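You operate a simulated robot arm through the tools that you are given. There is no shell and no other tool. Be economical: measure what you need, move in short steps, check, and stop when the job is done.

The job below is to be done with a simulated two-armed robot. You get a single attempt, and the scene is never put back.

JOB
Lay the small yellow skein in gap 1 and the green one in gap 3, under the red bar.
Fine: they lie on the narrow stand; use the numbered gaps of the peg bar; the red bar lies on the pegs with both teal catches turned over it; the third small skein stays. Set down upright: red bar.

Only the result counts: the job must be done as asked and must still hold three seconds after the hand-in. Knocking over, shifting, dropping, spilling or breaking anything else fails it.

ROBOT AND FRAMES
Two 7-joint arms with two-finger grippers on one trunk, hanging from a carriage that runs on a gantry, over the field with the corners [-2717, 1239], [-2700, -41], [0, -3], [-18, 1277] (x, y) and turns from -360 to 327 degrees about z. Base frame: it is fixed where the carriage stands at the start and does not move with it; the origin is on the floor, on the carriage's upright axis, x ahead of it, y to its left, z up; the surface under the hand at the start is at about z = 860. Readings come in mm, degrees, newtons and seconds.
The left shoulder is at the start at [40, 158, 1177], the right one opposite. With the tool pointing down near the work surface each hand reaches from about 140 to 600 mm from the robot's upright axis, wherever it stands, measured 20 degrees to its own side. Places, roughly: left catch [600, 300, 1000]; number 1 gap [600, 300, 900]; number 3 gap [600, 100, 900]; right catch [600, -100, 1000]; top of the pegs [600, 100, 900]. Payload 1.96 kg a hand.
The TCP of each hand is the grasp point between the finger pads, 20 mm short of the fingertips. In the tool frame z runs along the fingers and y along their closing line. Largest opening 72 mm; the body of the gripper starts 38 mm behind the TCP.
Orientation is that of the tool frame in the base frame, as a unit quaternion [x, y, z, w]. With the fingers straight down and closing along the base's y, the tool's x points along the base's -x, its y along +y and its z along -z.

CONTROLS
- The arms move only by the tool drive_tool. It takes "left_plan", "right_plan" or both (then of equal length, played together; a hand with none holds still); each is a list of rows, each a list of 3 entries, a list of its own where there are three numbers: the shift along the tool's x, y, z in m, then the turn, a rotation vector about the tool's x, y, z in degrees, then the gripper command, from -1 (shut) to 1 (fully open), values between in proportion. In form: [[[x, y, z], [rx, ry, rz], jaw], ...]. A call has 1 to 20 rows; each row shifts and turns the commanded pose from where the row before left it, along the tool's axes as they then stand. A row lasts 0.2 s, in which the tool goes at most 50 mm and 8.6 degrees; a call with a longer step from one row to the next is refused whole, and so is a gripper value outside its range. A pose out of reach is approached as far as the arm can. The call stops where the force on the tool passes 40 N (or 10 N more than at its start, if that is more) or the arm is blocked; 0.2 s more then pass. Each finger travels about 45 mm/s and halts on what it meets, pressing with about 38 N; the grip force reading is that of the motor and also rises with nothing between the fingers. The clock runs only during rows and for 0.2 s after the last one: add rows that do not move to give the fingers time. It gives the time, the measured TCP pose, the force on the tool (base axes), the opening and the grip force at its end, in the units of the frame above (readings bear some noise), with the torque about the TCP (base axes, N m) and any sound that the robot's microphone picked up, and new pictures: "views" is both (left out), scene, wrist or none (wrist: the cameras of the hands that moved).
- Cameras (640 x 400 px; columns grow to the right, rows downward): "scene" is now at [237.8, 15.3, 1543.6]; the picture's right is [0.17, -0.98, 0.00], its down [-0.81, -0.14, -0.56] and it looks along [0.56, 0.10, -0.83] (base axes); focal length 214 px, centre (320, 200). "left" rides on the left gripper at [71, -19, -82] in its tool frame; the picture's right is [0.26, 0.97, 0.00], its down [-0.67, 0.18, -0.72] and it looks along [-0.69, 0.19, 0.70] (tool axes); focal length 280 px, centre (320, 200). "right" rides on the right gripper at [71, 19, -82] in its tool frame; the picture's right is [-0.26, 0.97, 0.00], its down [-0.68, -0.18, -0.71] and it looks along [-0.69, -0.19, 0.70] (tool axes); focal length 280 px, centre (320, 200). There is no depth. A picture from a camera that has moved, and an enlarged one, comes with that camera's place and axes in the base frame and with its lens. The place of the scene camera against the robot may be out by one fixed shift of up to 12 mm in any direction.
- slide_trunk(by): slides the trunk up (or, below 0, down) by that many mm; the arms and the scene camera ride with it, the base frame stays. It gives what a move gives, with no picture.
- base_move(legs): drives the robot by 1 to 6 legs, each [ahead, left, turn to the left] in mm, mm and degrees, along the robot's own axes; the way and the turn of a leg run together, so that a leg with both is an arc; at most 1500 mm and 180 degrees a leg. The arms and the cameras ride along, it lands a little off, and it stops where it bumps. It keeps to its track: a leg is cut to what the track allows. It gives what a move gives, and a new picture of the scene camera.
- aim_head(pan, tilt): turns the head with the scene camera to pan (to the left, within 86 degrees either way) and tilt (down, from -29 to 69), counted from straight ahead of the robot. It gives what a move gives, and a new picture of the scene camera.
- close_up(camera, box): a new picture of the part [left, top, right, bottom] of that camera's present view, enlarged. The clock stands still meanwhile.
- sign_off(): hands the job in; it is judged then, once.

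Work in short steps. Places have to be worked out from the pictures, the camera data and where the tool is seen: move nearer, look again, correct. Check each grasp and each placing, and mend what went wrong. You have 120 turns and 260 pictures in all, those below and enlarged ones among them. Open the grippers and draw the arms clear of the work before you hand the job in, unless the task says otherwise; then end with one line.

The tools are called after "Request:" as a command line: name --argument value ..., lists and objects as JSON in quotes. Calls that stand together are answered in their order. drive_tool: Moves the arms, as the interface text tells. Its arguments: {"type":"object","properties":{"left_plan":{"type":"array"},"right_plan":{"type":"array"},"views":{"type":"string","enum":["both","scene","wrist","none"]}},"required":[]} The other tools are called the same way: slide_trunk (by) slides the trunk up or down; base_move (legs) drives the base; aim_head (pan, tilt) turns the head that bears the scene camera; close_up (camera, box) takes an enlarged picture of a part of a camera's view; sign_off () hands the job in.

At the start:

```text
time_s: 0.0
left_eef_pos: [432.6, 290.7, 1265.0]
left_tcp_rot: [0.0, 1.0, 0.0, -0.001]
left_ft_force: [0.1, 0.2, -0.3]
left_ft_torque: [-0.01, -0.02, 0.0]
left_width: 72.2
left_grip_force: 0.0
right_eef_pos: [342.1, -133.9, 1314.4]
right_tcp_rot: [0.0, 1.0, 0.0, 0.0]
right_ft_force: [5.6, -5.6, -15.0]
right_ft_torque: [0.11, -0.51, 0.26]
right_width: 71.9
right_grip_force: 0.0
trunk travel left (down, up): [-500.0, 340.0]
robot x, y, heading: [-2.9, 0.8, 0.1]
head pan, tilt: [10.0, 55.6]
```

scene: 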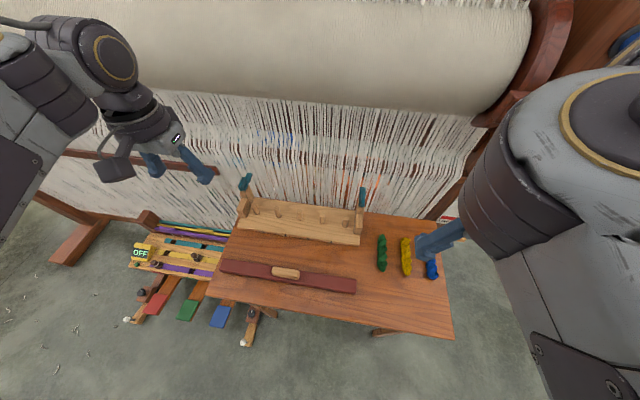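
right: 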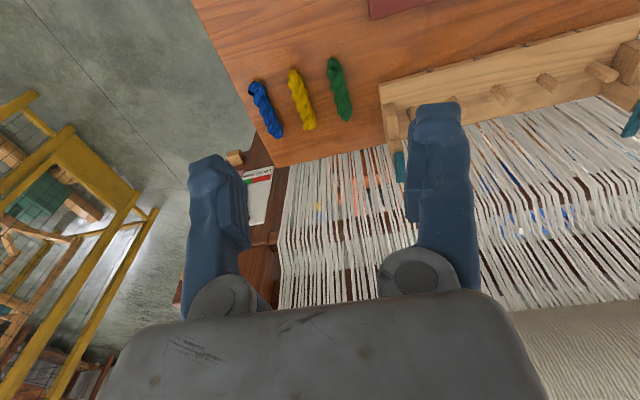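
left: 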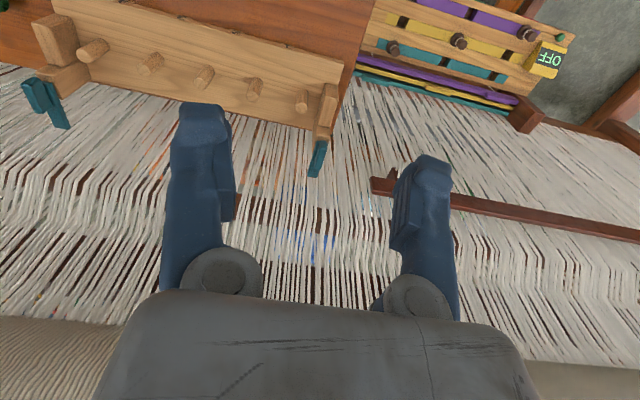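

The scene shows a table with a peg bar, a red bar with a wooden grip, and three skeins at the right. I start with enlarged views of the peg bar and the skeins.

Request:
close_up --camera "scene" --box '[210, 160, 380, 266]'

Request:
close_up --camera "scene" --box '[320, 200, 480, 300]'

Request:
close_up --camera "left" --box '[0, 0, 360, 225]'

```text
3.76 times, centred on (295, 213) of scene
camera zoom: at [237.8, 15.3, 1543.6], right [0.17, -0.98, 0.0], down [-0.81, -0.14, -0.56], along [0.56, 0.1, -0.83], focal length 807 px, centre (414, 151)
```

zoom: 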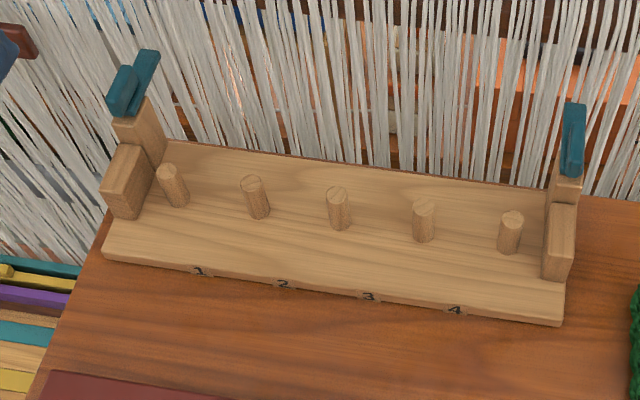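

```text
4.00 times, centred on (400, 250) of scene
camera zoom: at [237.8, 15.3, 1543.6], right [0.17, -0.98, 0.0], down [-0.81, -0.14, -0.56], along [0.56, 0.1, -0.83], focal length 858 px, centre (0, 0)
```

zoom: 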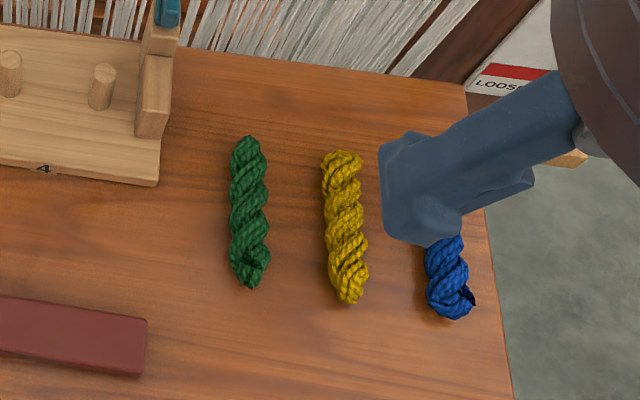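

```text
1.78 times, centred on (180, 112) of left
camera zoom: at [362.8, 271.2, 1346.4], right [-0.26, 0.97, 0.0], down [0.67, 0.18, 0.72], along [0.69, 0.19, -0.7], focal length 498 px, centre (569, 356)
```

zoom: 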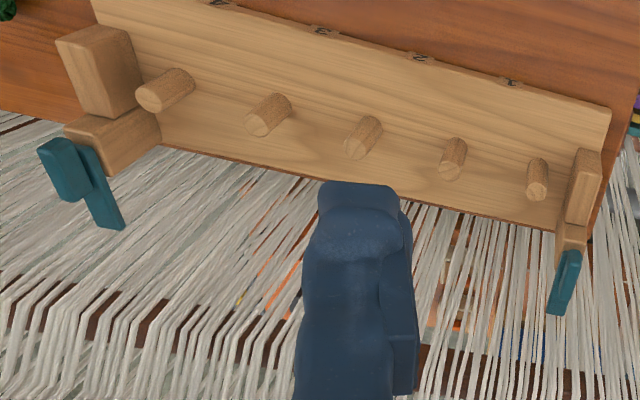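

Working estimates: table at about z 860, pegs at about x 589 and y 302/225/148/71/-6, yellow skein at about (520, -211), green at about (520, -135), and the bar's grip at about (406, 146). Pegs at x 590 are near the reach limit, so I'll turn the base right to bring the left shoulder forward. I draw the left hand back first so it swings clear.

Request:
drive_tool --left_plan '[[[0.04, 0, 0], [0, 0, 0], 1], [[0.04, 0, 0], [0, 0, 0], 1], [[0.03, 0, 0], [0, 0, 0], 1]]' --views "none"

Request:
base_move --legs '[[0, 0, -40]]'

Request:
aim_head --pan 40 --tilt 55

```text
time_s: 0.8
left_eef_pos: [323.7, 290.3, 1265.5]
left_tcp_rot: [-0.001, 1.0, 0.0, 0.0]
left_ft_force: [-0.5, 0.1, 0.2]
left_ft_torque: [-0.01, -0.04, 0.02]
left_width: 72.1
left_grip_force: 0.0
right_eef_pos: [342.8, -132.5, 1312.6]
right_tcp_rot: [0.0, 1.0, -0.001, 0.001]
right_ft_force: [3.3, -5.2, -12.8]
right_ft_torque: [0.23, -0.46, 0.29]
right_width: 72.1
right_grip_force: 0.0
trunk travel left (down, up): [-500.0, 340.0]
robot x, y, heading: [-0.2, -0.9, -0.1]
head pan, tilt: [10.0, 55.6]
```

```text
time_s: 3.1
left_eef_pos: [434.5, 9.7, 1265.1]
left_tcp_rot: [0.346, 0.938, 0.0, 0.001]
left_ft_force: [0.0, 1.0, 0.4]
left_ft_torque: [0.0, -0.01, -0.01]
left_width: 72.1
left_grip_force: 0.0
right_eef_pos: [173.8, -325.0, 1313.0]
right_tcp_rot: [0.346, 0.938, -0.001, 0.001]
right_ft_force: [0.8, -7.5, -14.5]
right_ft_torque: [-0.25, -0.55, 0.27]
right_width: 72.0
right_grip_force: 0.0
trunk travel left (down, up): [-500.0, 340.0]
robot x, y, heading: [-2.4, -1.8, -40.6]
head pan, tilt: [10.0, 55.6]
camera scene: at [190.6, -137.3, 1543.6], right [-0.51, -0.86, 0.0], down [-0.71, 0.42, -0.56], along [0.49, -0.29, -0.83], focal length 214 px, centre (320, 200)
```

scene: 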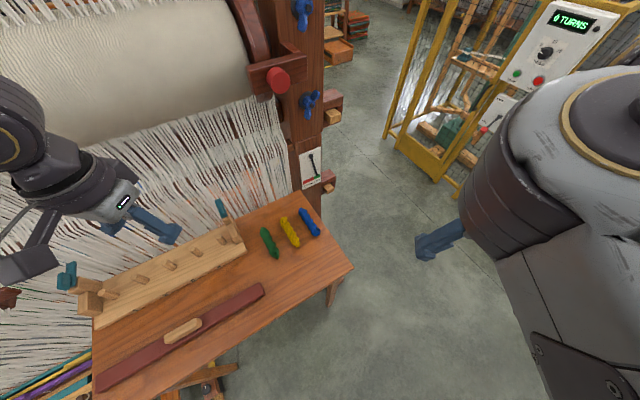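

```text
time_s: 4.0
left_eef_pos: [434.9, 9.6, 1264.2]
left_tcp_rot: [0.346, 0.938, 0.0, 0.0]
left_ft_force: [0.2, -0.2, 0.1]
left_ft_torque: [-0.05, 0.0, 0.01]
left_width: 72.0
left_grip_force: 0.1
right_eef_pos: [173.9, -324.5, 1312.4]
right_tcp_rot: [0.347, 0.938, 0.0, 0.0]
right_ft_force: [0.9, -7.6, -12.3]
right_ft_torque: [-0.09, -0.47, 0.29]
right_width: 72.1
right_grip_force: 0.1
trunk travel left (down, up): [-500.0, 340.0]
robot x, y, heading: [-0.3, 1.6, -40.4]
head pan, tilt: [40.0, 55.0]
camera scene: at [201.2, -101.7, 1544.4], right [-0.01, -1.0, 0.0], down [-0.82, 0.01, -0.57], along [0.57, -0.01, -0.82], focal length 214 px, centre (320, 200)
```

scene: 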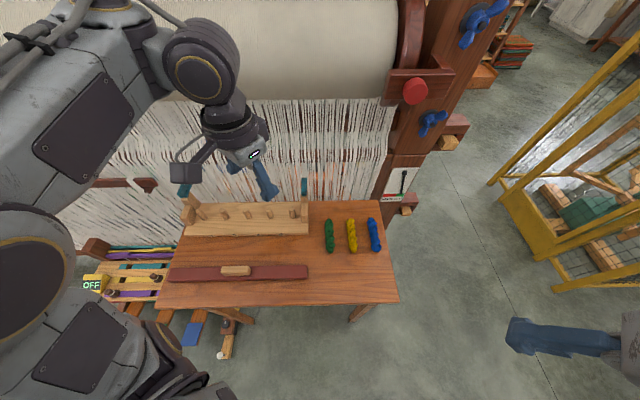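

The turn bumped nothing. The right hand's force reading seems to be a constant bias, so I'll work with the left arm. I yaw the left hand back so it closes along y and move it above the skeins for a close look.

Request:
drive_tool --left_plan '[[[0, 0, 0], [0, 0, -8.1], 1], [[0, 0, 0], [0, 0, -8.1], 1], [[0, 0, 0], [0, 0, -8.1], 1], [[0, 0, 0], [0, 0, -8.1], 1], [[0, 0, 0], [0, 0, -8.1], 1], [[-0.01, -0.032, 0.03], [0, 0, 0], 1], [[-0.01, -0.032, 0.03], [0, 0, 0], 1], [[-0.01, -0.032, 0.03], [0, 0, 0], 1], [[-0.01, -0.032, 0.03], [0, 0, 0], 1], [[-0.01, -0.032, 0.03], [0, 0, 0], 1], [[-0.01, -0.032, 0.03], [0, 0, 0], 1]]'

```text
time_s: 6.4
left_eef_pos: [494.4, -182.9, 1087.0]
left_tcp_rot: [0.0, 1.0, 0.0, 0.0]
left_ft_force: [-0.3, 0.6, -0.3]
left_ft_torque: [0.0, 0.0, -0.01]
left_width: 72.1
left_grip_force: 0.1
right_eef_pos: [173.3, -325.3, 1312.5]
right_tcp_rot: [0.346, 0.938, -0.001, 0.001]
right_ft_force: [1.2, -6.8, -14.7]
right_ft_torque: [-0.21, -0.4, 0.26]
right_width: 71.9
right_grip_force: 0.0
trunk travel left (down, up): [-500.0, 340.0]
robot x, y, heading: [-6.1, 0.3, -40.8]
head pan, tilt: [40.0, 55.0]
camera scene: at [201.2, -101.8, 1544.5], right [-0.01, -1.0, 0.0], down [-0.82, 0.01, -0.57], along [0.57, -0.01, -0.82], focal length 214 px, centre (320, 200)
camera left: at [424.1, -202.3, 1168.3], right [-0.26, 0.96, 0.0], down [0.67, 0.18, 0.72], along [0.69, 0.19, -0.7], focal length 280 px, centre (320, 200)
```

scene: 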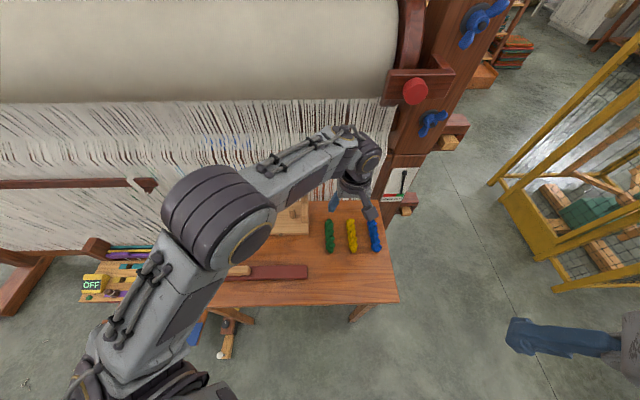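
left: 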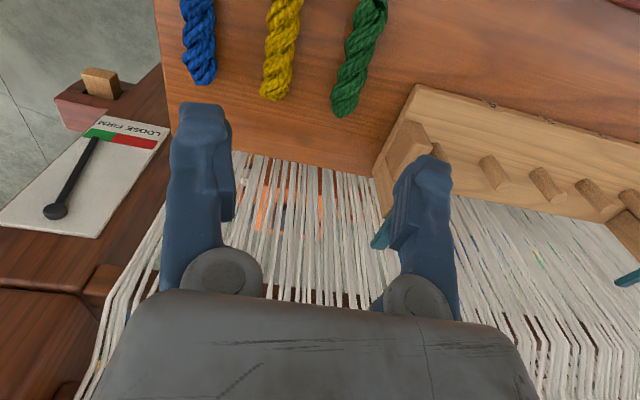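

From the wrist view, yellow lies along x at y≈-211 with its centre near x≈514, and green is at y≈-139. I hover over yellow with a narrower opening to check alignment.

Request:
drive_tool --left_plan '[[[-0.007, -0.009, 0.04], [0, 0, 0], 0.6], [[-0.007, -0.009, 0.04], [0, 0, 0], 0.6], [[-0.006, -0.01, 0.04], [0, 0, 0], 0.6], [[0, 0, 0.03], [0, 0, 0], 0.6]]' --views "wrist"

Request:
close_up --camera "scene" --box '[290, 160, 418, 240]'

```text
time_s: 7.4
left_eef_pos: [516.3, -207.4, 934.4]
left_tcp_rot: [0.0, 1.0, 0.001, 0.0]
left_ft_force: [0.1, 0.7, 0.6]
left_ft_torque: [0.0, 0.04, 0.01]
left_width: 57.5
left_grip_force: 0.0
right_eef_pos: [173.2, -324.0, 1313.4]
right_tcp_rot: [0.345, 0.938, 0.0, 0.001]
right_ft_force: [1.6, -6.8, -13.4]
right_ft_torque: [-0.22, -0.45, 0.17]
right_width: 72.2
right_grip_force: 0.1
trunk travel left (down, up): [-500.0, 340.0]
robot x, y, heading: [3.1, 2.4, -40.5]
head pan, tilt: [40.0, 55.0]
camera left: at [445.9, -227.6, 1015.4], right [-0.26, 0.96, 0.0], down [0.67, 0.18, 0.72], along [0.69, 0.19, -0.7], focal length 280 px, centre (320, 200)
```

left: 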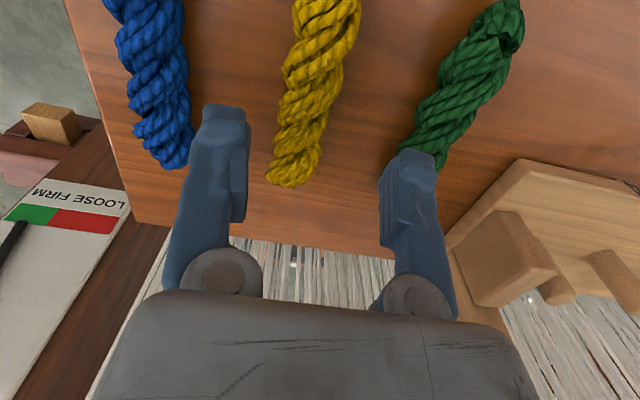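

```text
5.00 times, centred on (354, 200) of scene
camera zoom: at [201.1, -101.6, 1544.4], right [-0.01, -1.0, 0.0], down [-0.82, 0.01, -0.57], along [0.57, -0.01, -0.82], focal length 1072 px, centre (150, 200)
```

zoom: 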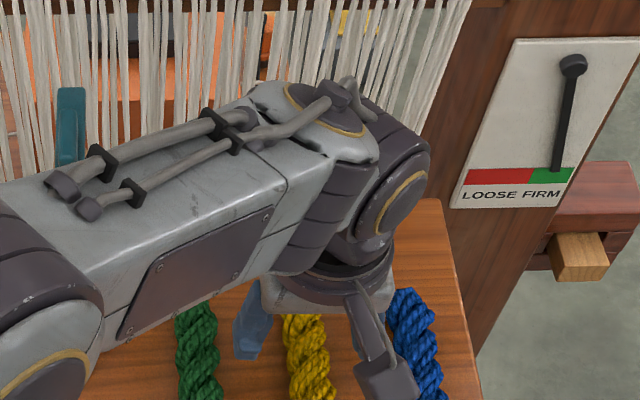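

Yellow's axis comes out at y≈-215, a few mm right of the hand. I shift, lower to TCP z≈886, and look again before closing.

Request:
drive_tool --left_plan '[[[0, -0.007, 0.015], [0, 0, 0], 0.6], [[0, 0, 0.02], [0, 0, 0], 0.6], [[0, 0, 0.012], [0, 0, 0], 0.6]]' --views "wrist"

```text
time_s: 8.2
left_eef_pos: [515.2, -217.1, 887.7]
left_tcp_rot: [0.0, 1.0, 0.001, 0.0]
left_ft_force: [0.3, -0.5, 0.6]
left_ft_torque: [0.0, 0.01, 0.01]
left_width: 57.5
left_grip_force: 0.1
right_eef_pos: [172.7, -323.8, 1313.0]
right_tcp_rot: [0.345, 0.938, 0.0, 0.001]
right_ft_force: [0.4, -6.6, -13.1]
right_ft_torque: [-0.2, -0.41, 0.2]
right_width: 72.0
right_grip_force: 0.0
trunk travel left (down, up): [-500.0, 340.0]
robot x, y, heading: [1.5, -1.6, -40.3]
head pan, tilt: [40.0, 55.0]
camera left: at [444.8, -235.7, 968.7], right [-0.26, 0.97, 0.0], down [0.67, 0.18, 0.72], along [0.69, 0.19, -0.7], focal length 280 px, centre (320, 200)
```

left: 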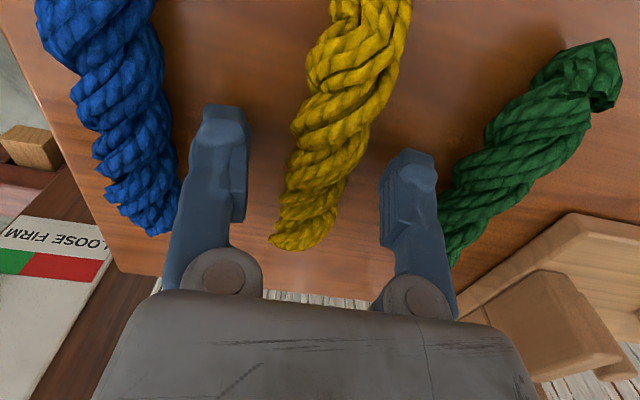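

The skein sits between the fingers at about y≈-211, so I nudge +5 mm in y, lower 4 mm, and close.

Request:
drive_tool --left_plan '[[[0, 0.005, 0.0], [0, 0, 0], 0.6], [[0, 0, 0.004], [0, 0, 0], 0.6], [[0, 0, 0], [0, 0, 0], -1], [[0, 0, 0], [0, 0, 0], -1], [[0, 0, 0], [0, 0, 0], -1], [[0, 0, 0], [0, 0, 0], -1]]' --views "wrist"

```text
time_s: 9.6
left_eef_pos: [515.1, -211.7, 884.1]
left_tcp_rot: [0.0, 1.0, 0.0, 0.0]
left_ft_force: [1.1, 1.1, -0.3]
left_ft_torque: [0.01, -0.02, 0.01]
left_width: 28.2
left_grip_force: 37.6
right_eef_pos: [174.9, -324.7, 1312.9]
right_tcp_rot: [0.346, 0.938, 0.0, 0.001]
right_ft_force: [0.6, -7.0, -13.3]
right_ft_torque: [-0.15, -0.44, 0.22]
right_width: 72.0
right_grip_force: 0.1
trunk travel left (down, up): [-500.0, 340.0]
robot x, y, heading: [2.5, 1.5, -40.6]
head pan, tilt: [40.0, 55.0]
camera left: at [444.6, -230.8, 965.4], right [-0.26, 0.97, 0.0], down [0.67, 0.18, 0.72], along [0.69, 0.19, -0.7], focal length 280 px, centre (320, 200)
```

left: 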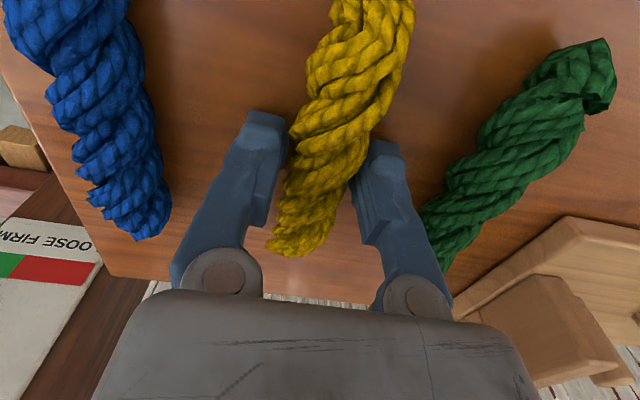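

The grip holds at 28 mm with force. I lift straight up, then carry the skein high across toward gap 1.

Request:
drive_tool --left_plan '[[[0, 0, -0.02], [0, 0, 0], -1], [[0, 0, -0.04], [0, 0, 0], -1], [[0, 0, -0.045], [0, 0, 0], -1], [[0, 0, -0.045], [0, 0, 0], -1], [[0, 0, -0.045], [0, 0, 0], -1], [[-0.002, 0.045, 0], [0, 0, 0], -1], [[-0.002, 0.045, 0], [0, 0, 0], -1], [[-0.002, 0.045, 0], [0, 0, 0], -1], [[-0.002, 0.045, 0], [0, 0, 0], -1], [[-0.002, 0.045, 0], [0, 0, 0], -1]]'

```text
time_s: 11.8
left_eef_pos: [522.0, 10.8, 1078.4]
left_tcp_rot: [0.001, 1.0, 0.0, 0.0]
left_ft_force: [-0.6, 0.0, -0.8]
left_ft_torque: [-0.04, -0.01, 0.02]
left_width: 0.0
left_grip_force: 29.7
right_eef_pos: [173.1, -324.0, 1313.3]
right_tcp_rot: [0.346, 0.938, -0.001, 0.001]
right_ft_force: [1.5, -7.3, -13.4]
right_ft_torque: [-0.23, -0.43, 0.21]
right_width: 72.3
right_grip_force: 0.0
trunk travel left (down, up): [-500.0, 340.0]
robot x, y, heading: [-0.5, 2.0, -40.3]
head pan, tilt: [40.0, 55.0]
camera scene: at [201.1, -101.5, 1544.4], right [-0.01, -1.0, 0.0], down [-0.82, 0.01, -0.57], along [0.57, 0.0, -0.82], focal length 214 px, centre (320, 200)
camera left: at [452.1, -8.0, 1159.7], right [-0.26, 0.97, 0.0], down [0.67, 0.18, 0.72], along [0.69, 0.19, -0.7], focal length 280 px, centre (320, 200)
```

scene: 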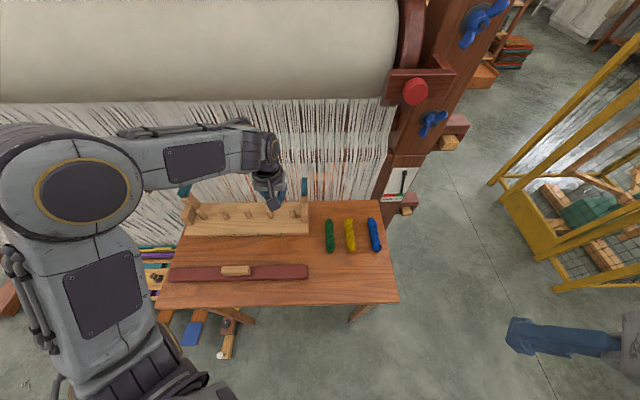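
left: 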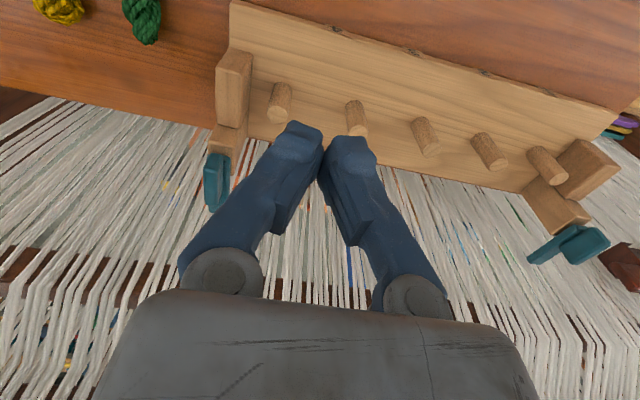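

The grip slipped out, and the skein still lies about where it was. The grasp was too high on its rounded top. I look at it closely and use this view of the peg bar as well.

Request:
close_up --camera "scene" --box '[300, 200, 396, 260]'

Request:
close_up --camera "left" --box '[180, 0, 640, 288]'

Request:
close_up --camera "scene" --box '[160, 160, 320, 260]'

```text
6.67 times, centred on (348, 230) of scene
camera zoom: at [201.1, -101.5, 1544.4], right [-0.01, -1.0, 0.0], down [-0.82, 0.01, -0.57], along [0.57, 0.0, -0.82], focal length 1430 px, centre (133, 0)
```

zoom: 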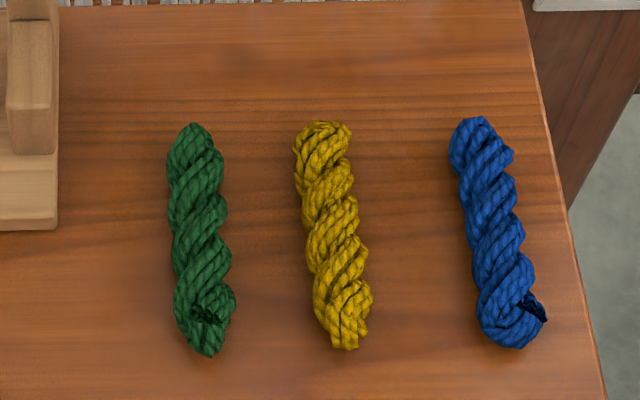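

```text
1.39 times, centred on (410, 144) of left
camera zoom: at [452.1, -8.0, 1159.7], right [-0.26, 0.97, 0.0], down [0.67, 0.18, 0.72], along [0.69, 0.19, -0.7], focal length 389 px, centre (195, 278)
```

zoom: 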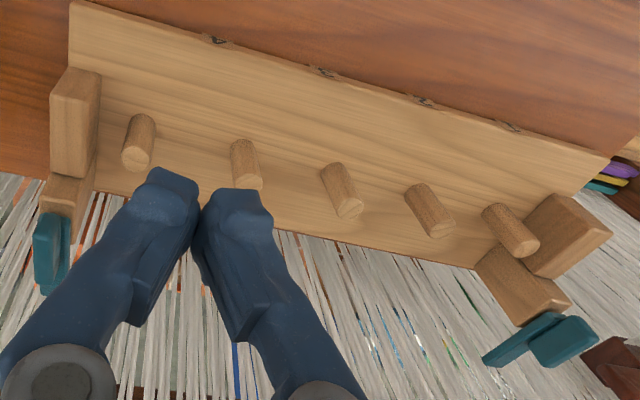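

```text
4.00 times, centred on (240, 210) of scene
camera zoom: at [201.1, -101.5, 1544.4], right [-0.01, -1.0, 0.0], down [-0.82, 0.01, -0.57], along [0.57, 0.0, -0.82], focal length 858 px, centre (640, 160)
```

zoom: 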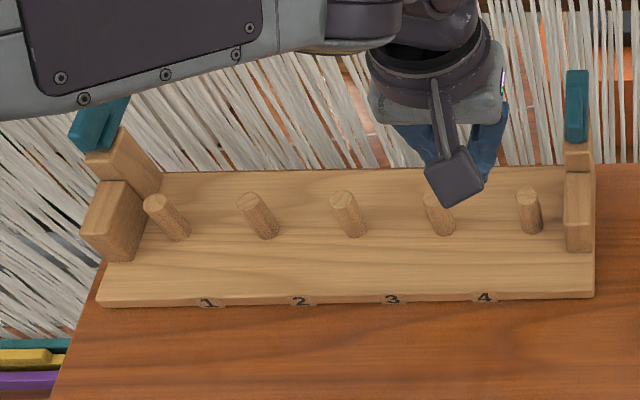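

Yellow still lies straight at y≈-210. I return over it and go lower this time, watching the vertical force for table contact.

Request:
drive_tool --left_plan '[[[0.001, -0.0444, 0], [0, 0, 0], 0.6], [[0.001, -0.0444, 0], [0, 0, 0], 0.6], [[0.001, -0.0444, 0], [0, 0, 0], 0.6], [[0.001, -0.0444, 0], [0, 0, 0], 0.6], [[0, -0.0444, 0], [0, 0, 0], 0.6], [[0, 0, 0.045], [0, 0, 0], 0.6], [[0, 0, 0.045], [0, 0, 0], 0.6], [[0, 0, 0.045], [0, 0, 0], 0.6], [[0, 0, 0.045], [0, 0, 0], 0.6], [[0, 0, 0.015], [0, 0, 0], 0.6], [[0, 0, 0.003], [0, 0, 0], 0.6]]' --views "wrist"

```text
time_s: 14.2
left_eef_pos: [519.5, -207.4, 880.7]
left_tcp_rot: [-0.001, 1.0, 0.0, 0.0]
left_ft_force: [0.1, 0.0, -0.7]
left_ft_torque: [-0.01, -0.02, -0.01]
left_width: 57.9
left_grip_force: 0.1
right_eef_pos: [173.8, -323.5, 1312.8]
right_tcp_rot: [0.346, 0.938, 0.0, 0.001]
right_ft_force: [0.5, -6.9, -13.6]
right_ft_torque: [-0.22, -0.43, 0.22]
right_width: 72.0
right_grip_force: 0.0
trunk travel left (down, up): [-500.0, 340.0]
robot x, y, heading: [-0.6, 0.2, -40.4]
head pan, tilt: [40.0, 55.0]
camera left: at [449.7, -227.8, 962.0], right [-0.26, 0.97, 0.0], down [0.67, 0.18, 0.72], along [0.69, 0.19, -0.7], focal length 280 px, centre (320, 200)
```

left: 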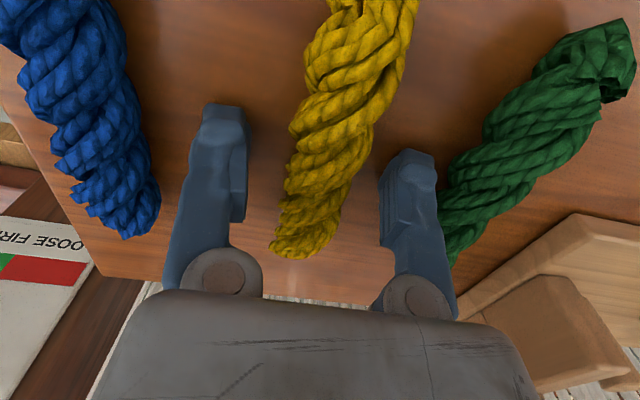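

Centred and no contact yet, so I lower another 5 mm in small steps to find the table.

Request:
drive_tool --left_plan '[[[0, 0, 0.003], [0, 0, 0], 0.6], [[0, 0, 0.002], [0, 0, 0], 0.6]]' --views "none"

```text
time_s: 14.9
left_eef_pos: [520.6, -210.8, 878.4]
left_tcp_rot: [-0.001, 1.0, -0.001, 0.0]
left_ft_force: [-5.4, 1.6, 11.4]
left_ft_torque: [0.44, 0.11, 0.24]
left_width: 60.4
left_grip_force: 1.8
right_eef_pos: [173.8, -325.5, 1313.8]
right_tcp_rot: [0.346, 0.938, -0.001, 0.0]
right_ft_force: [2.4, -4.9, -9.7]
right_ft_torque: [-0.3, -0.16, -0.04]
right_width: 72.0
right_grip_force: 0.1
trunk travel left (down, up): [-500.0, 340.0]
robot x, y, heading: [2.6, 0.2, -40.2]
head pan, tilt: [40.0, 55.0]
stopped in row 2 (left hand): the force on the tool passed its limit at 43 N (the readings are from after the stop); the commanded pose is now the measured one
```

The table is at about z 858 under the tips. I back off 1 mm, close, then lift slowly and check.

Request:
drive_tool --left_plan '[[[0, 0, -0.001], [0, 0, 0], 0.6], [[0, 0, 0], [0, 0, 0], 0], [[0, 0, 0], [0, 0, 0], -1], [[0, 0, 0], [0, 0, 0], -1], [[0, 0, 0], [0, 0, 0], -1], [[0, 0, 0], [0, 0, 0], -1], [[0, 0, -0.01], [0, 0, 0], -1], [[0, 0, -0.01], [0, 0, 0], -1], [[0, 0, -0.01], [0, 0, 0], -1]]' --views "wrist"

```text
time_s: 16.9
left_eef_pos: [522.2, -210.2, 909.0]
left_tcp_rot: [0.0, 1.0, -0.001, 0.0]
left_ft_force: [-0.1, 0.2, -1.0]
left_ft_torque: [-0.02, 0.02, -0.02]
left_width: 27.9
left_grip_force: 37.6
right_eef_pos: [173.3, -323.9, 1312.3]
right_tcp_rot: [0.347, 0.938, 0.0, 0.001]
right_ft_force: [2.0, -6.7, -13.3]
right_ft_torque: [-0.25, -0.36, 0.18]
right_width: 72.1
right_grip_force: 0.0
trunk travel left (down, up): [-500.0, 340.0]
robot x, y, heading: [-4.3, 3.9, -40.5]
head pan, tilt: [40.0, 55.0]
camera left: at [450.9, -229.1, 990.5], right [-0.26, 0.97, 0.0], down [0.67, 0.18, 0.72], along [0.69, 0.19, -0.7], focal length 280 px, centre (320, 200)
```

left: 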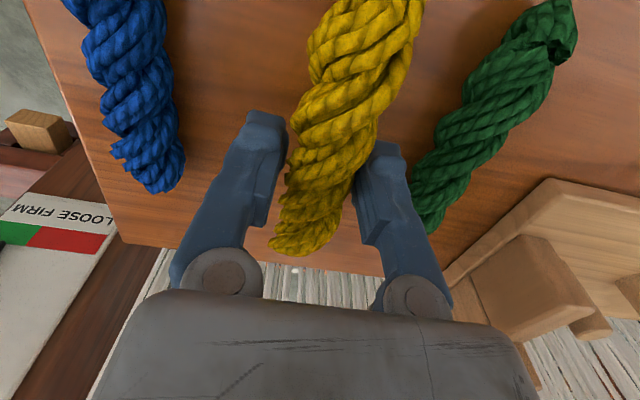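

The skein is lifted now: it keeps its size in view while its neighbours shrink. I raise it gently and move slowly toward gap 1.

Request:
drive_tool --left_plan '[[[0, 0, -0.015], [0, 0, 0], -1], [[0, 0, -0.02], [0, 0, 0], -1], [[0, 0, -0.02], [0, 0, 0], -1], [[0, 0, -0.02], [0, 0, 0], -1], [[0, 0, -0.02], [0, 0, 0], -1], [[0, 0, -0.02], [0, 0, 0], -1], [[0, 0, -0.02], [0, 0, 0], -1], [[0, 0, -0.01], [0, 0, 0], -1], [[0, 0.01, 0], [0, 0, 0], -1], [[0, 0.02, 0], [0, 0, 0], -1], [[0, 0.025, 0], [0, 0, 0], -1], [[0, 0.025, 0], [0, 0, 0], -1], [[0, 0.025, 0], [0, 0, 0], -1], [[0, 0.025, 0], [0, 0, 0], -1], [[0, 0.025, 0], [0, 0, 0], -1], [[0, 0.025, 0], [0, 0, 0], -1], [[0, 0.025, 0], [0, 0, 0], -1], [[0, 0.025, 0], [0, 0, 0], -1], [[0, 0.025, 0], [0, 0, 0], -1], [[0, 0.015, 0], [0, 0, 0], -1]]' --views "wrist"

```text
time_s: 21.1
left_eef_pos: [520.5, 60.5, 1053.5]
left_tcp_rot: [0.001, 1.0, -0.001, 0.001]
left_ft_force: [0.3, -0.6, -0.8]
left_ft_torque: [-0.01, 0.02, 0.02]
left_width: 28.2
left_grip_force: 38.1
right_eef_pos: [173.1, -324.7, 1313.0]
right_tcp_rot: [0.347, 0.938, -0.001, 0.001]
right_ft_force: [0.7, -6.0, -13.8]
right_ft_torque: [-0.24, -0.35, 0.18]
right_width: 72.1
right_grip_force: 0.1
trunk travel left (down, up): [-500.0, 340.0]
robot x, y, heading: [-0.1, 5.3, -40.1]
head pan, tilt: [40.0, 55.0]
camera left: at [450.2, 42.0, 1135.4], right [-0.26, 0.96, 0.0], down [0.67, 0.18, 0.71], along [0.69, 0.19, -0.7], focal length 280 px, centre (320, 200)
```

left: 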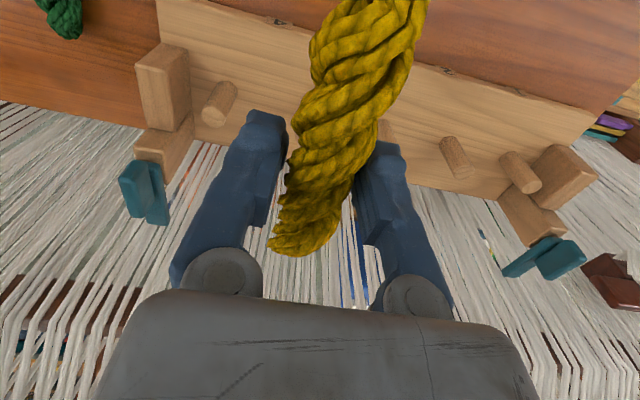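

Still held. I continue to y≈262, x≈550, staying above.

Request:
drive_tool --left_plan '[[[0, 0.015, 0], [0, 0, 0], -1], [[-0.004, 0.025, 0], [0, 0, 0], -1], [[-0.004, 0.025, 0], [0, 0, 0], -1], [[-0.004, 0.025, 0], [0, 0, 0], -1], [[-0.004, 0.025, 0], [0, 0, 0], -1], [[-0.004, 0.025, 0], [0, 0, 0], -1], [[-0.004, 0.025, 0], [0, 0, 0], -1], [[-0.004, 0.025, 0], [0, 0, 0], -1], [[-0.002, 0.012, 0], [0, 0, 0], -1], [[0, 0, 0], [0, 0, 0], -1]]'

Request:
close_up --camera "scene" --box '[160, 160, 320, 260]'

```text
time_s: 23.3
left_eef_pos: [551.3, 262.2, 1055.1]
left_tcp_rot: [0.0, 1.0, -0.001, 0.0]
left_ft_force: [-0.5, 0.0, 0.0]
left_ft_torque: [-0.02, 0.0, -0.03]
left_width: 28.3
left_grip_force: 38.3
right_eef_pos: [171.7, -324.8, 1313.8]
right_tcp_rot: [0.346, 0.938, 0.0, 0.001]
right_ft_force: [1.3, -6.2, -13.1]
right_ft_torque: [-0.16, -0.43, 0.18]
right_width: 71.8
right_grip_force: 0.0
trunk travel left (down, up): [-500.0, 340.0]
robot x, y, heading: [4.3, -0.3, -40.7]
head pan, tilt: [40.0, 55.0]
camera scene: at [200.9, -101.5, 1544.4], right [-0.01, -1.0, 0.0], down [-0.82, 0.01, -0.57], along [0.57, 0.0, -0.82], focal length 214 px, centre (320, 200)
camera left: at [480.9, 242.4, 1135.6], right [-0.26, 0.96, 0.0], down [0.67, 0.18, 0.71], along [0.69, 0.19, -0.7], focal length 280 px, centre (320, 200)
```

scene: 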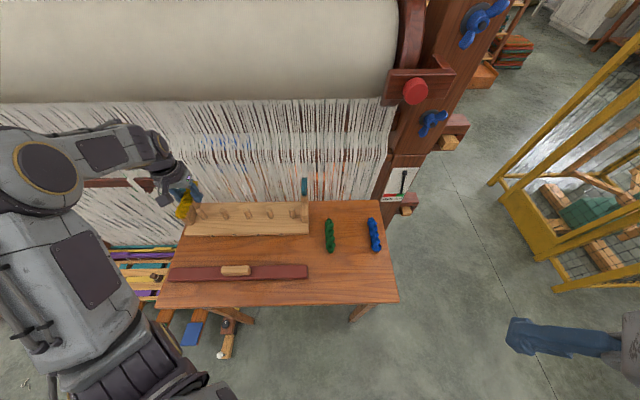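
left: 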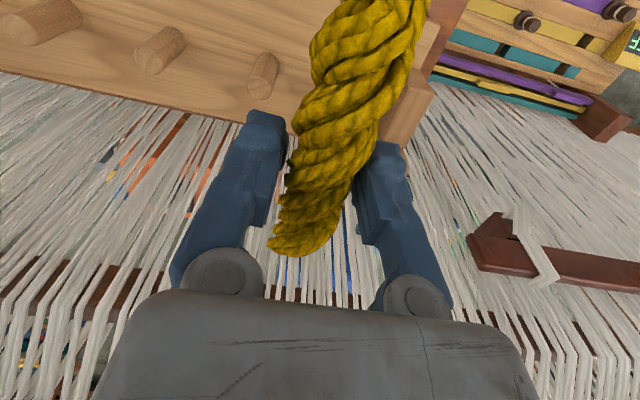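

```text
4.00 times, centred on (240, 210) of scene
camera zoom: at [200.9, -101.5, 1544.4], right [-0.01, -1.0, 0.0], down [-0.82, 0.01, -0.57], along [0.57, 0.0, -0.82], focal length 858 px, centre (640, 160)
```

zoom: 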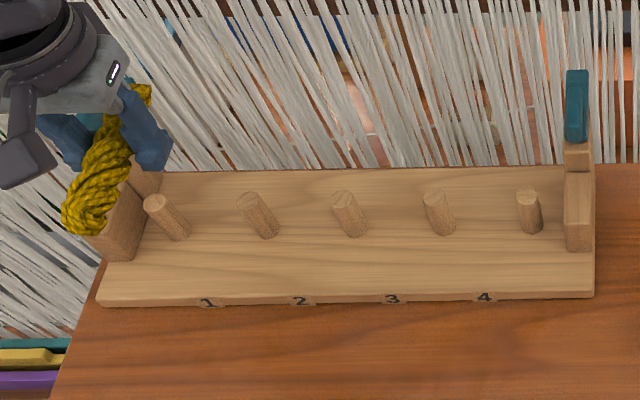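

I don't trust the y estimate yet (2–8 mm spread), and a central release between pegs would jam the fingers. My plan is to set the skein down with the fingers in front of the pegs, then regrip its near end and push it in. I come lower for an accurate look.

Request:
drive_tool --left_plan '[[[0.004, 0, 0.01], [0, 0, 0], -1], [[0.004, 0, 0.02], [0, 0, 0], -1], [[0.004, 0, 0.02], [0, 0, 0], -1], [[0.004, 0, 0.02], [0, 0, 0], -1], [[0, 0, 0.01], [0, 0, 0], -1], [[0, 0, 0], [0, 0, 0], -1]]'

Request:
close_up --camera "scene" --box '[160, 160, 320, 260]'

```text
time_s: 24.7
left_eef_pos: [535.5, 262.0, 974.7]
left_tcp_rot: [0.0, 1.0, -0.001, 0.0]
left_ft_force: [0.2, -1.3, 0.0]
left_ft_torque: [-0.01, -0.02, 0.0]
left_width: 28.5
left_grip_force: 37.8
right_eef_pos: [172.6, -324.8, 1313.5]
right_tcp_rot: [0.346, 0.938, 0.0, 0.0]
right_ft_force: [1.5, -7.2, -12.8]
right_ft_torque: [-0.18, -0.38, 0.23]
right_width: 71.9
right_grip_force: 0.0
trunk travel left (down, up): [-500.0, 340.0]
robot x, y, heading: [-4.0, -1.7, -40.5]
head pan, tilt: [40.0, 55.0]
camera scene: at [200.9, -101.5, 1544.4], right [-0.01, -1.0, 0.0], down [-0.82, 0.01, -0.57], along [0.57, 0.0, -0.82], focal length 214 px, centre (320, 200)
camera left: at [465.4, 243.2, 1056.2], right [-0.26, 0.97, 0.0], down [0.67, 0.18, 0.72], along [0.69, 0.19, -0.7], focal length 280 px, centre (320, 200)
```

scene: 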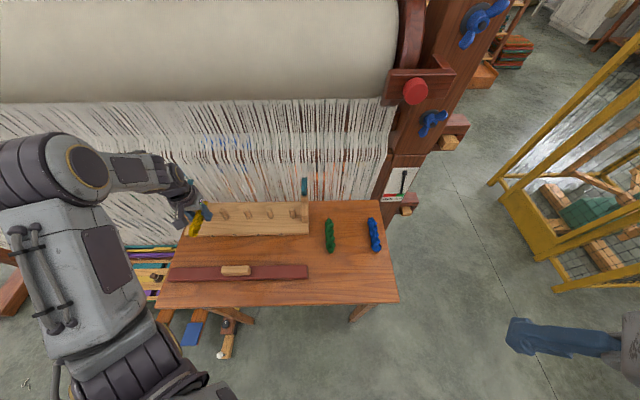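
left: 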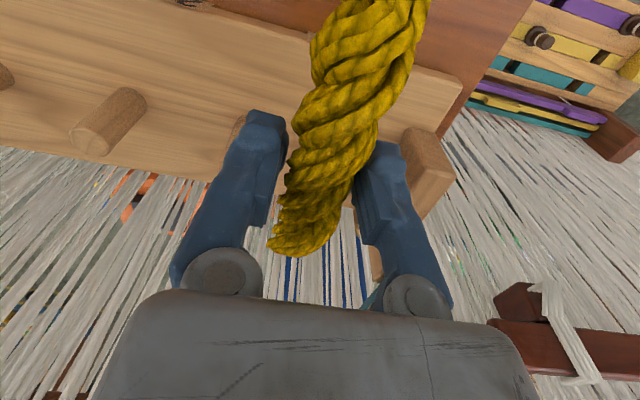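

```text
4.00 times, centred on (240, 210) of scene
camera zoom: at [200.9, -101.5, 1544.4], right [-0.01, -1.0, 0.0], down [-0.82, 0.01, -0.57], along [0.57, 0.0, -0.82], focal length 858 px, centre (640, 160)
```

zoom: 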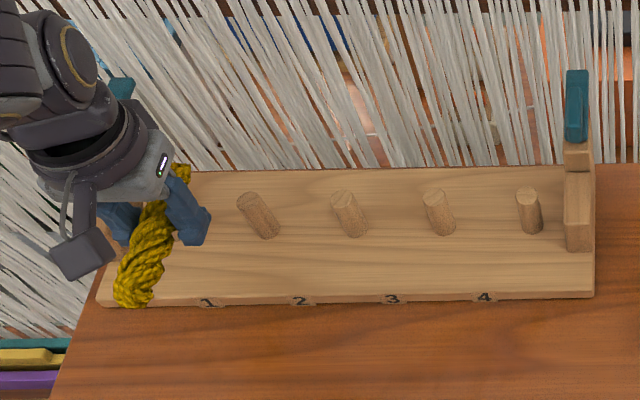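

Wrist rays put the pegs at x≈579 with peg 3 at y≈145 (so gap 1 ≈ 261, gap 3 ≈ 106), and peg tops at about 926. The skein is aligned, so I lower it to z≈915 with the fingers in front of the pegs.

Request:
drive_tool --left_plan '[[[0, 0, 0.015], [0, 0, 0], -1], [[0, 0, 0.015], [0, 0, 0], -1], [[0, 0, 0.015], [0, 0, 0], -1], [[0, 0, 0.014], [0, 0, 0], -1], [[0, 0, 0], [0, 0, 0], -1]]'

Request:
close_up --camera "scene" --box '[160, 190, 256, 250]'

```text
time_s: 25.9
left_eef_pos: [534.5, 261.4, 914.4]
left_tcp_rot: [-0.001, 1.0, -0.001, 0.0]
left_ft_force: [-0.6, 0.0, -0.9]
left_ft_torque: [-0.03, -0.01, -0.01]
left_width: 28.1
left_grip_force: 38.1
right_eef_pos: [173.4, -324.3, 1313.1]
right_tcp_rot: [0.346, 0.938, 0.0, 0.001]
right_ft_force: [1.7, -6.1, -13.1]
right_ft_torque: [-0.22, -0.39, 0.18]
right_width: 72.1
right_grip_force: 0.2
trunk travel left (down, up): [-500.0, 340.0]
robot x, y, heading: [1.6, 2.1, -40.4]
head pan, tilt: [40.0, 55.0]
camera scene: at [200.9, -101.5, 1544.4], right [-0.01, -1.0, 0.0], down [-0.82, 0.01, -0.57], along [0.57, 0.0, -0.82], focal length 214 px, centre (320, 200)
camera left: at [464.7, 241.9, 997.1], right [-0.26, 0.96, 0.0], down [0.67, 0.18, 0.71], along [0.69, 0.19, -0.7], focal length 280 px, centre (320, 200)
```

scene: 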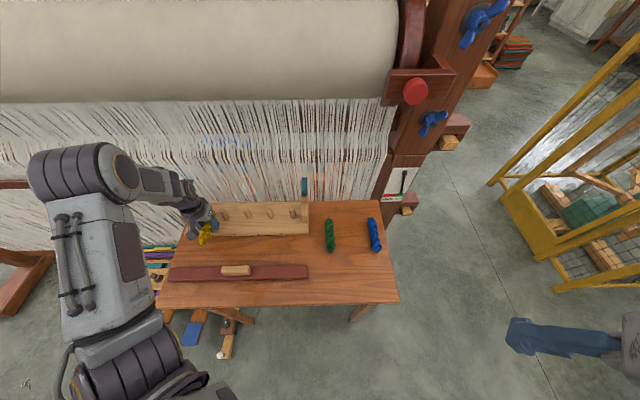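
left: 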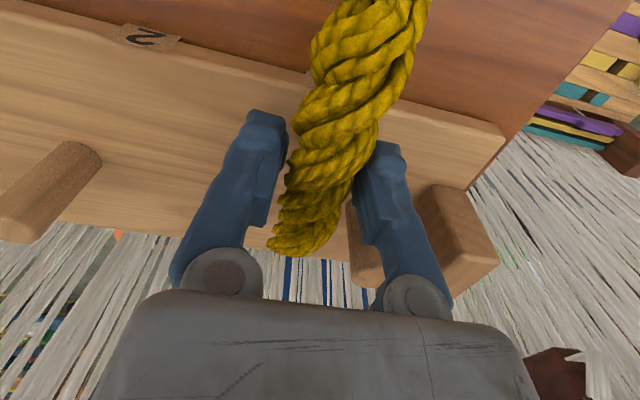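

```text
6.67 times, centred on (208, 220) of scene
camera zoom: at [200.9, -101.5, 1544.4], right [-0.01, -1.0, 0.0], down [-0.82, 0.01, -0.57], along [0.57, 0.0, -0.82], focal length 1430 px, centre (1067, 67)
```

zoom: 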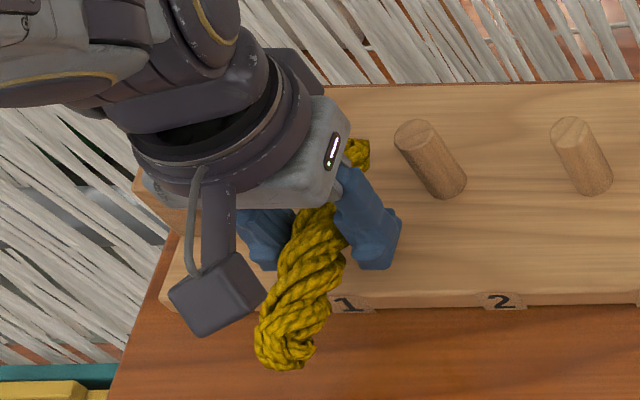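

Relative to label 1 and peg 2 in the same picture the skein is within about 3 mm of the gap line. I nudge −2 mm and lower gently until it touches the board.

Request:
drive_tool --left_plan '[[[0, -0.002, 0.005], [0, 0, 0], -1], [[0, 0, 0.004], [0, 0, 0], -1], [[0, 0, 0.003], [0, 0, 0], -1], [[0, 0, 0.002], [0, 0, 0], -1], [[0, 0, 0], [0, 0, 0], -1]]' --views "none"

```text
time_s: 27.1
left_eef_pos: [535.6, 259.0, 900.5]
left_tcp_rot: [0.001, 1.0, -0.001, 0.0]
left_ft_force: [-0.1, 0.8, -1.1]
left_ft_torque: [-0.02, -0.01, 0.0]
left_width: 28.3
left_grip_force: 37.6
right_eef_pos: [173.2, -324.6, 1313.4]
right_tcp_rot: [0.346, 0.938, 0.0, 0.001]
right_ft_force: [0.6, -6.6, -13.6]
right_ft_torque: [-0.24, -0.43, 0.2]
right_width: 72.0
right_grip_force: 0.0
trunk travel left (down, up): [-500.0, 340.0]
robot x, y, heading: [0.3, -2.7, -40.9]
head pan, tilt: [40.0, 55.0]
```

No contact yet, so I continue in 2 mm steps.

Request:
drive_tool --left_plan '[[[0, 0, 0.002], [0, 0, 0], -1], [[0, 0, 0.002], [0, 0, 0], -1], [[0, 0, 0.002], [0, 0, 0], -1], [[0, 0, 0], [0, 0, 0], -1]]' --views "wrist"

```text
time_s: 27.9
left_eef_pos: [535.1, 259.5, 897.8]
left_tcp_rot: [0.001, 1.0, -0.001, 0.0]
left_ft_force: [-9.2, -2.0, 27.5]
left_ft_torque: [0.06, 0.15, 0.24]
left_width: 28.2
left_grip_force: 38.2
right_eef_pos: [173.4, -323.7, 1312.5]
right_tcp_rot: [0.345, 0.939, -0.001, 0.001]
right_ft_force: [1.9, -4.7, -10.1]
right_ft_torque: [-0.28, -0.15, -0.03]
right_width: 72.0
right_grip_force: 0.1
trunk travel left (down, up): [-500.0, 340.0]
robot x, y, heading: [-4.2, -3.1, -40.5]
head pan, tilt: [40.0, 55.0]
stopped in row 3 (left hand): the force on the tool passed its limit at 47 N (the readings are from after the stop); the commanded pose is now the measured one
camera left: at [464.6, 240.7, 979.4], right [-0.26, 0.97, 0.0], down [0.67, 0.18, 0.71], along [0.69, 0.19, -0.7], focal length 280 px, centre (320, 200)
```

left: 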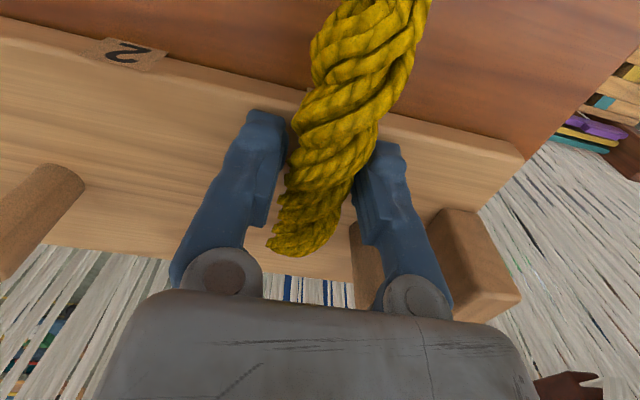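

Contact: the board top is at z≈877. I unload 1 mm, open moderately, and lift away to regrip the near end.

Request:
drive_tool --left_plan '[[[0, 0, -0.001], [0, 0, 0], -1], [[0, 0, 0], [0, 0, 0], 0.3], [[0, 0, 0], [0, 0, 0], 0.3], [[0, 0, 0], [0, 0, 0], 0.3], [[0, 0, -0.02], [0, 0, 0], 0.3], [[0, 0, -0.02], [0, 0, 0], 0.3], [[0.02, 0, -0.02], [0, 0, 0], 0.3], [[0.02, 0, 0], [0, 0, 0], 0.3]]'

Request:
close_up --camera "scene" --box '[160, 190, 256, 250]'

```text
time_s: 29.7
left_eef_pos: [494.7, 259.7, 956.4]
left_tcp_rot: [0.0, 1.0, -0.001, 0.0]
left_ft_force: [-0.6, 0.5, 0.0]
left_ft_torque: [0.02, 0.02, -0.03]
left_width: 47.0
left_grip_force: 0.1
right_eef_pos: [172.6, -323.6, 1311.8]
right_tcp_rot: [0.346, 0.938, 0.0, 0.0]
right_ft_force: [0.8, -6.3, -12.3]
right_ft_torque: [-0.18, -0.4, 0.19]
right_width: 71.9
right_grip_force: 0.1
trunk travel left (down, up): [-500.0, 340.0]
robot x, y, heading: [1.7, 2.3, -40.5]
head pan, tilt: [40.0, 55.0]
camera scene: at [200.7, -101.5, 1544.3], right [-0.01, -1.0, 0.0], down [-0.82, 0.01, -0.57], along [0.57, 0.0, -0.82], focal length 214 px, centre (320, 200)
camera left: at [424.7, 240.6, 1038.7], right [-0.26, 0.96, 0.0], down [0.67, 0.18, 0.71], along [0.69, 0.19, -0.7], focal length 280 px, centre (320, 200)
```

scene: 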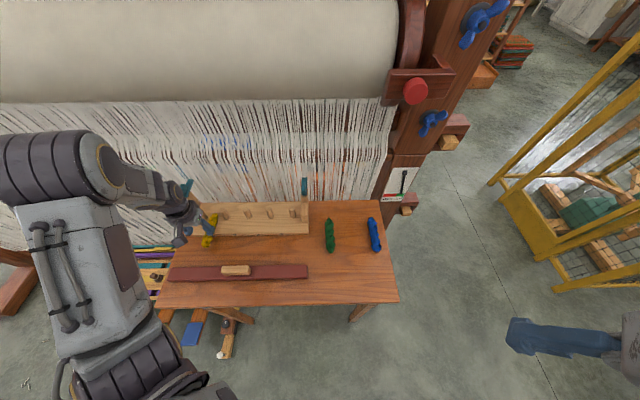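
left: 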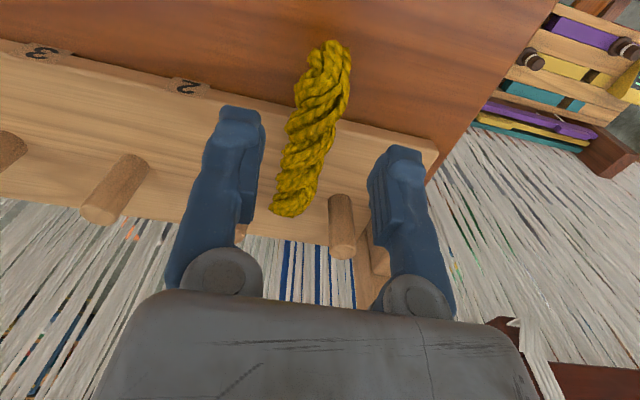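

```text
6.67 times, centred on (208, 220) of scene
camera zoom: at [200.7, -101.5, 1544.3], right [-0.01, -1.0, 0.0], down [-0.82, 0.01, -0.57], along [0.57, 0.0, -0.82], focal length 1430 px, centre (1067, 67)
```

zoom: 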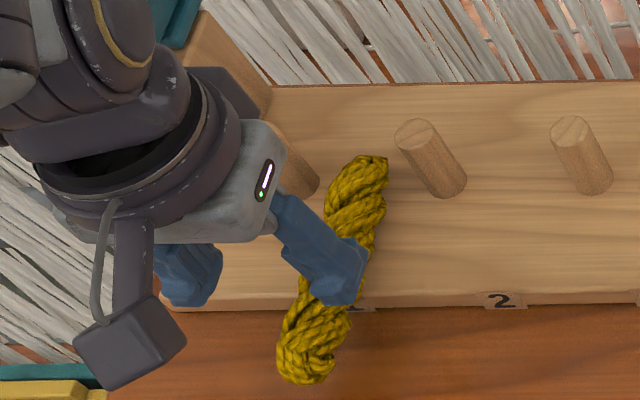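

The skein lies straight in the gap mouth, spanning x≈468–590 at y≈261, and peg 1 is confirmed at y≈299. I lower onto its near end, grip it, lift 2 mm, slide +48 mm into the gap, and lower.

Request:
drive_tool --left_plan '[[[0, 0.001, 0.02], [0, 0, 0], 0.3], [[0, 0, 0.02], [0, 0, 0], 0.3], [[0, 0, 0.017], [0, 0, 0], 0.3], [[0, 0, 0], [0, 0, 0], -1], [[0, 0, 0], [0, 0, 0], -1], [[0, 0, 0], [0, 0, 0], -1], [[0, 0, -0.003], [0, 0, 0], -1], [[0, 0, 0], [0, 0, 0], -1]]'

Request:
close_up --camera "scene" --box '[160, 190, 256, 250]'

```text
time_s: 31.5
left_eef_pos: [493.4, 258.9, 903.0]
left_tcp_rot: [0.0, 1.0, 0.0, 0.0]
left_ft_force: [0.1, 0.7, -1.1]
left_ft_torque: [0.0, 0.01, -0.02]
left_width: 28.4
left_grip_force: 37.6
right_eef_pos: [174.0, -323.9, 1313.2]
right_tcp_rot: [0.346, 0.938, -0.001, 0.001]
right_ft_force: [0.8, -6.4, -12.0]
right_ft_torque: [-0.21, -0.39, 0.18]
right_width: 71.9
right_grip_force: 0.0
trunk travel left (down, up): [-500.0, 340.0]
robot x, y, heading: [-2.4, 0.1, -40.6]
head pan, tilt: [40.0, 55.0]
camera scene: at [200.7, -101.5, 1544.4], right [-0.01, -1.0, 0.0], down [-0.82, 0.01, -0.57], along [0.57, 0.0, -0.82], focal length 214 px, centre (320, 200)
camera left: at [424.0, 240.5, 984.6], right [-0.26, 0.97, 0.0], down [0.67, 0.18, 0.71], along [0.69, 0.19, -0.7], focal length 280 px, centre (320, 200)
```

scene: 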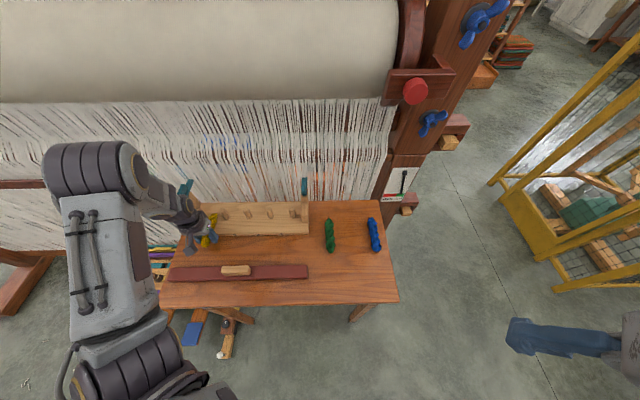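
left: 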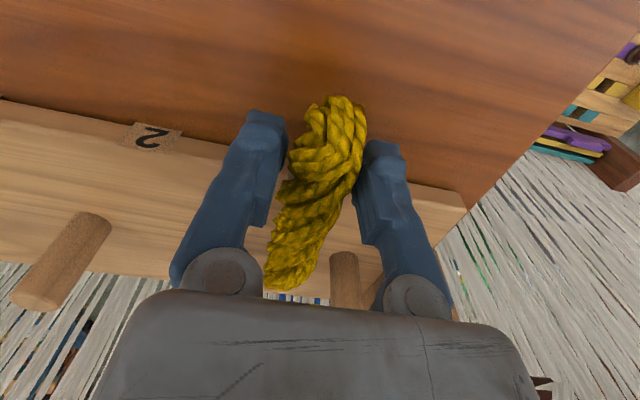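

```text
6.67 times, centred on (208, 220) of scene
camera zoom: at [200.7, -101.5, 1544.4], right [-0.01, -1.0, 0.0], down [-0.82, 0.01, -0.57], along [0.57, 0.0, -0.82], focal length 1430 px, centre (1067, 67)
```

zoom: 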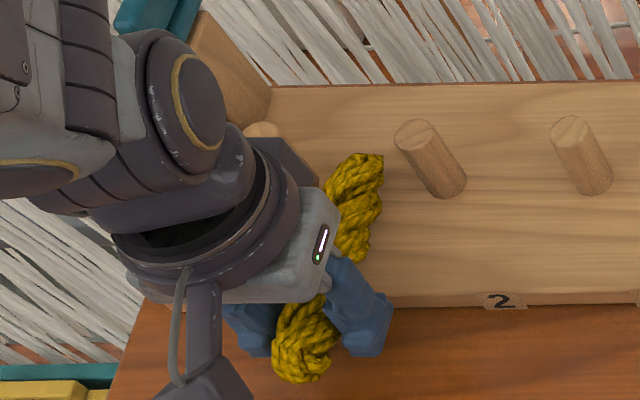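

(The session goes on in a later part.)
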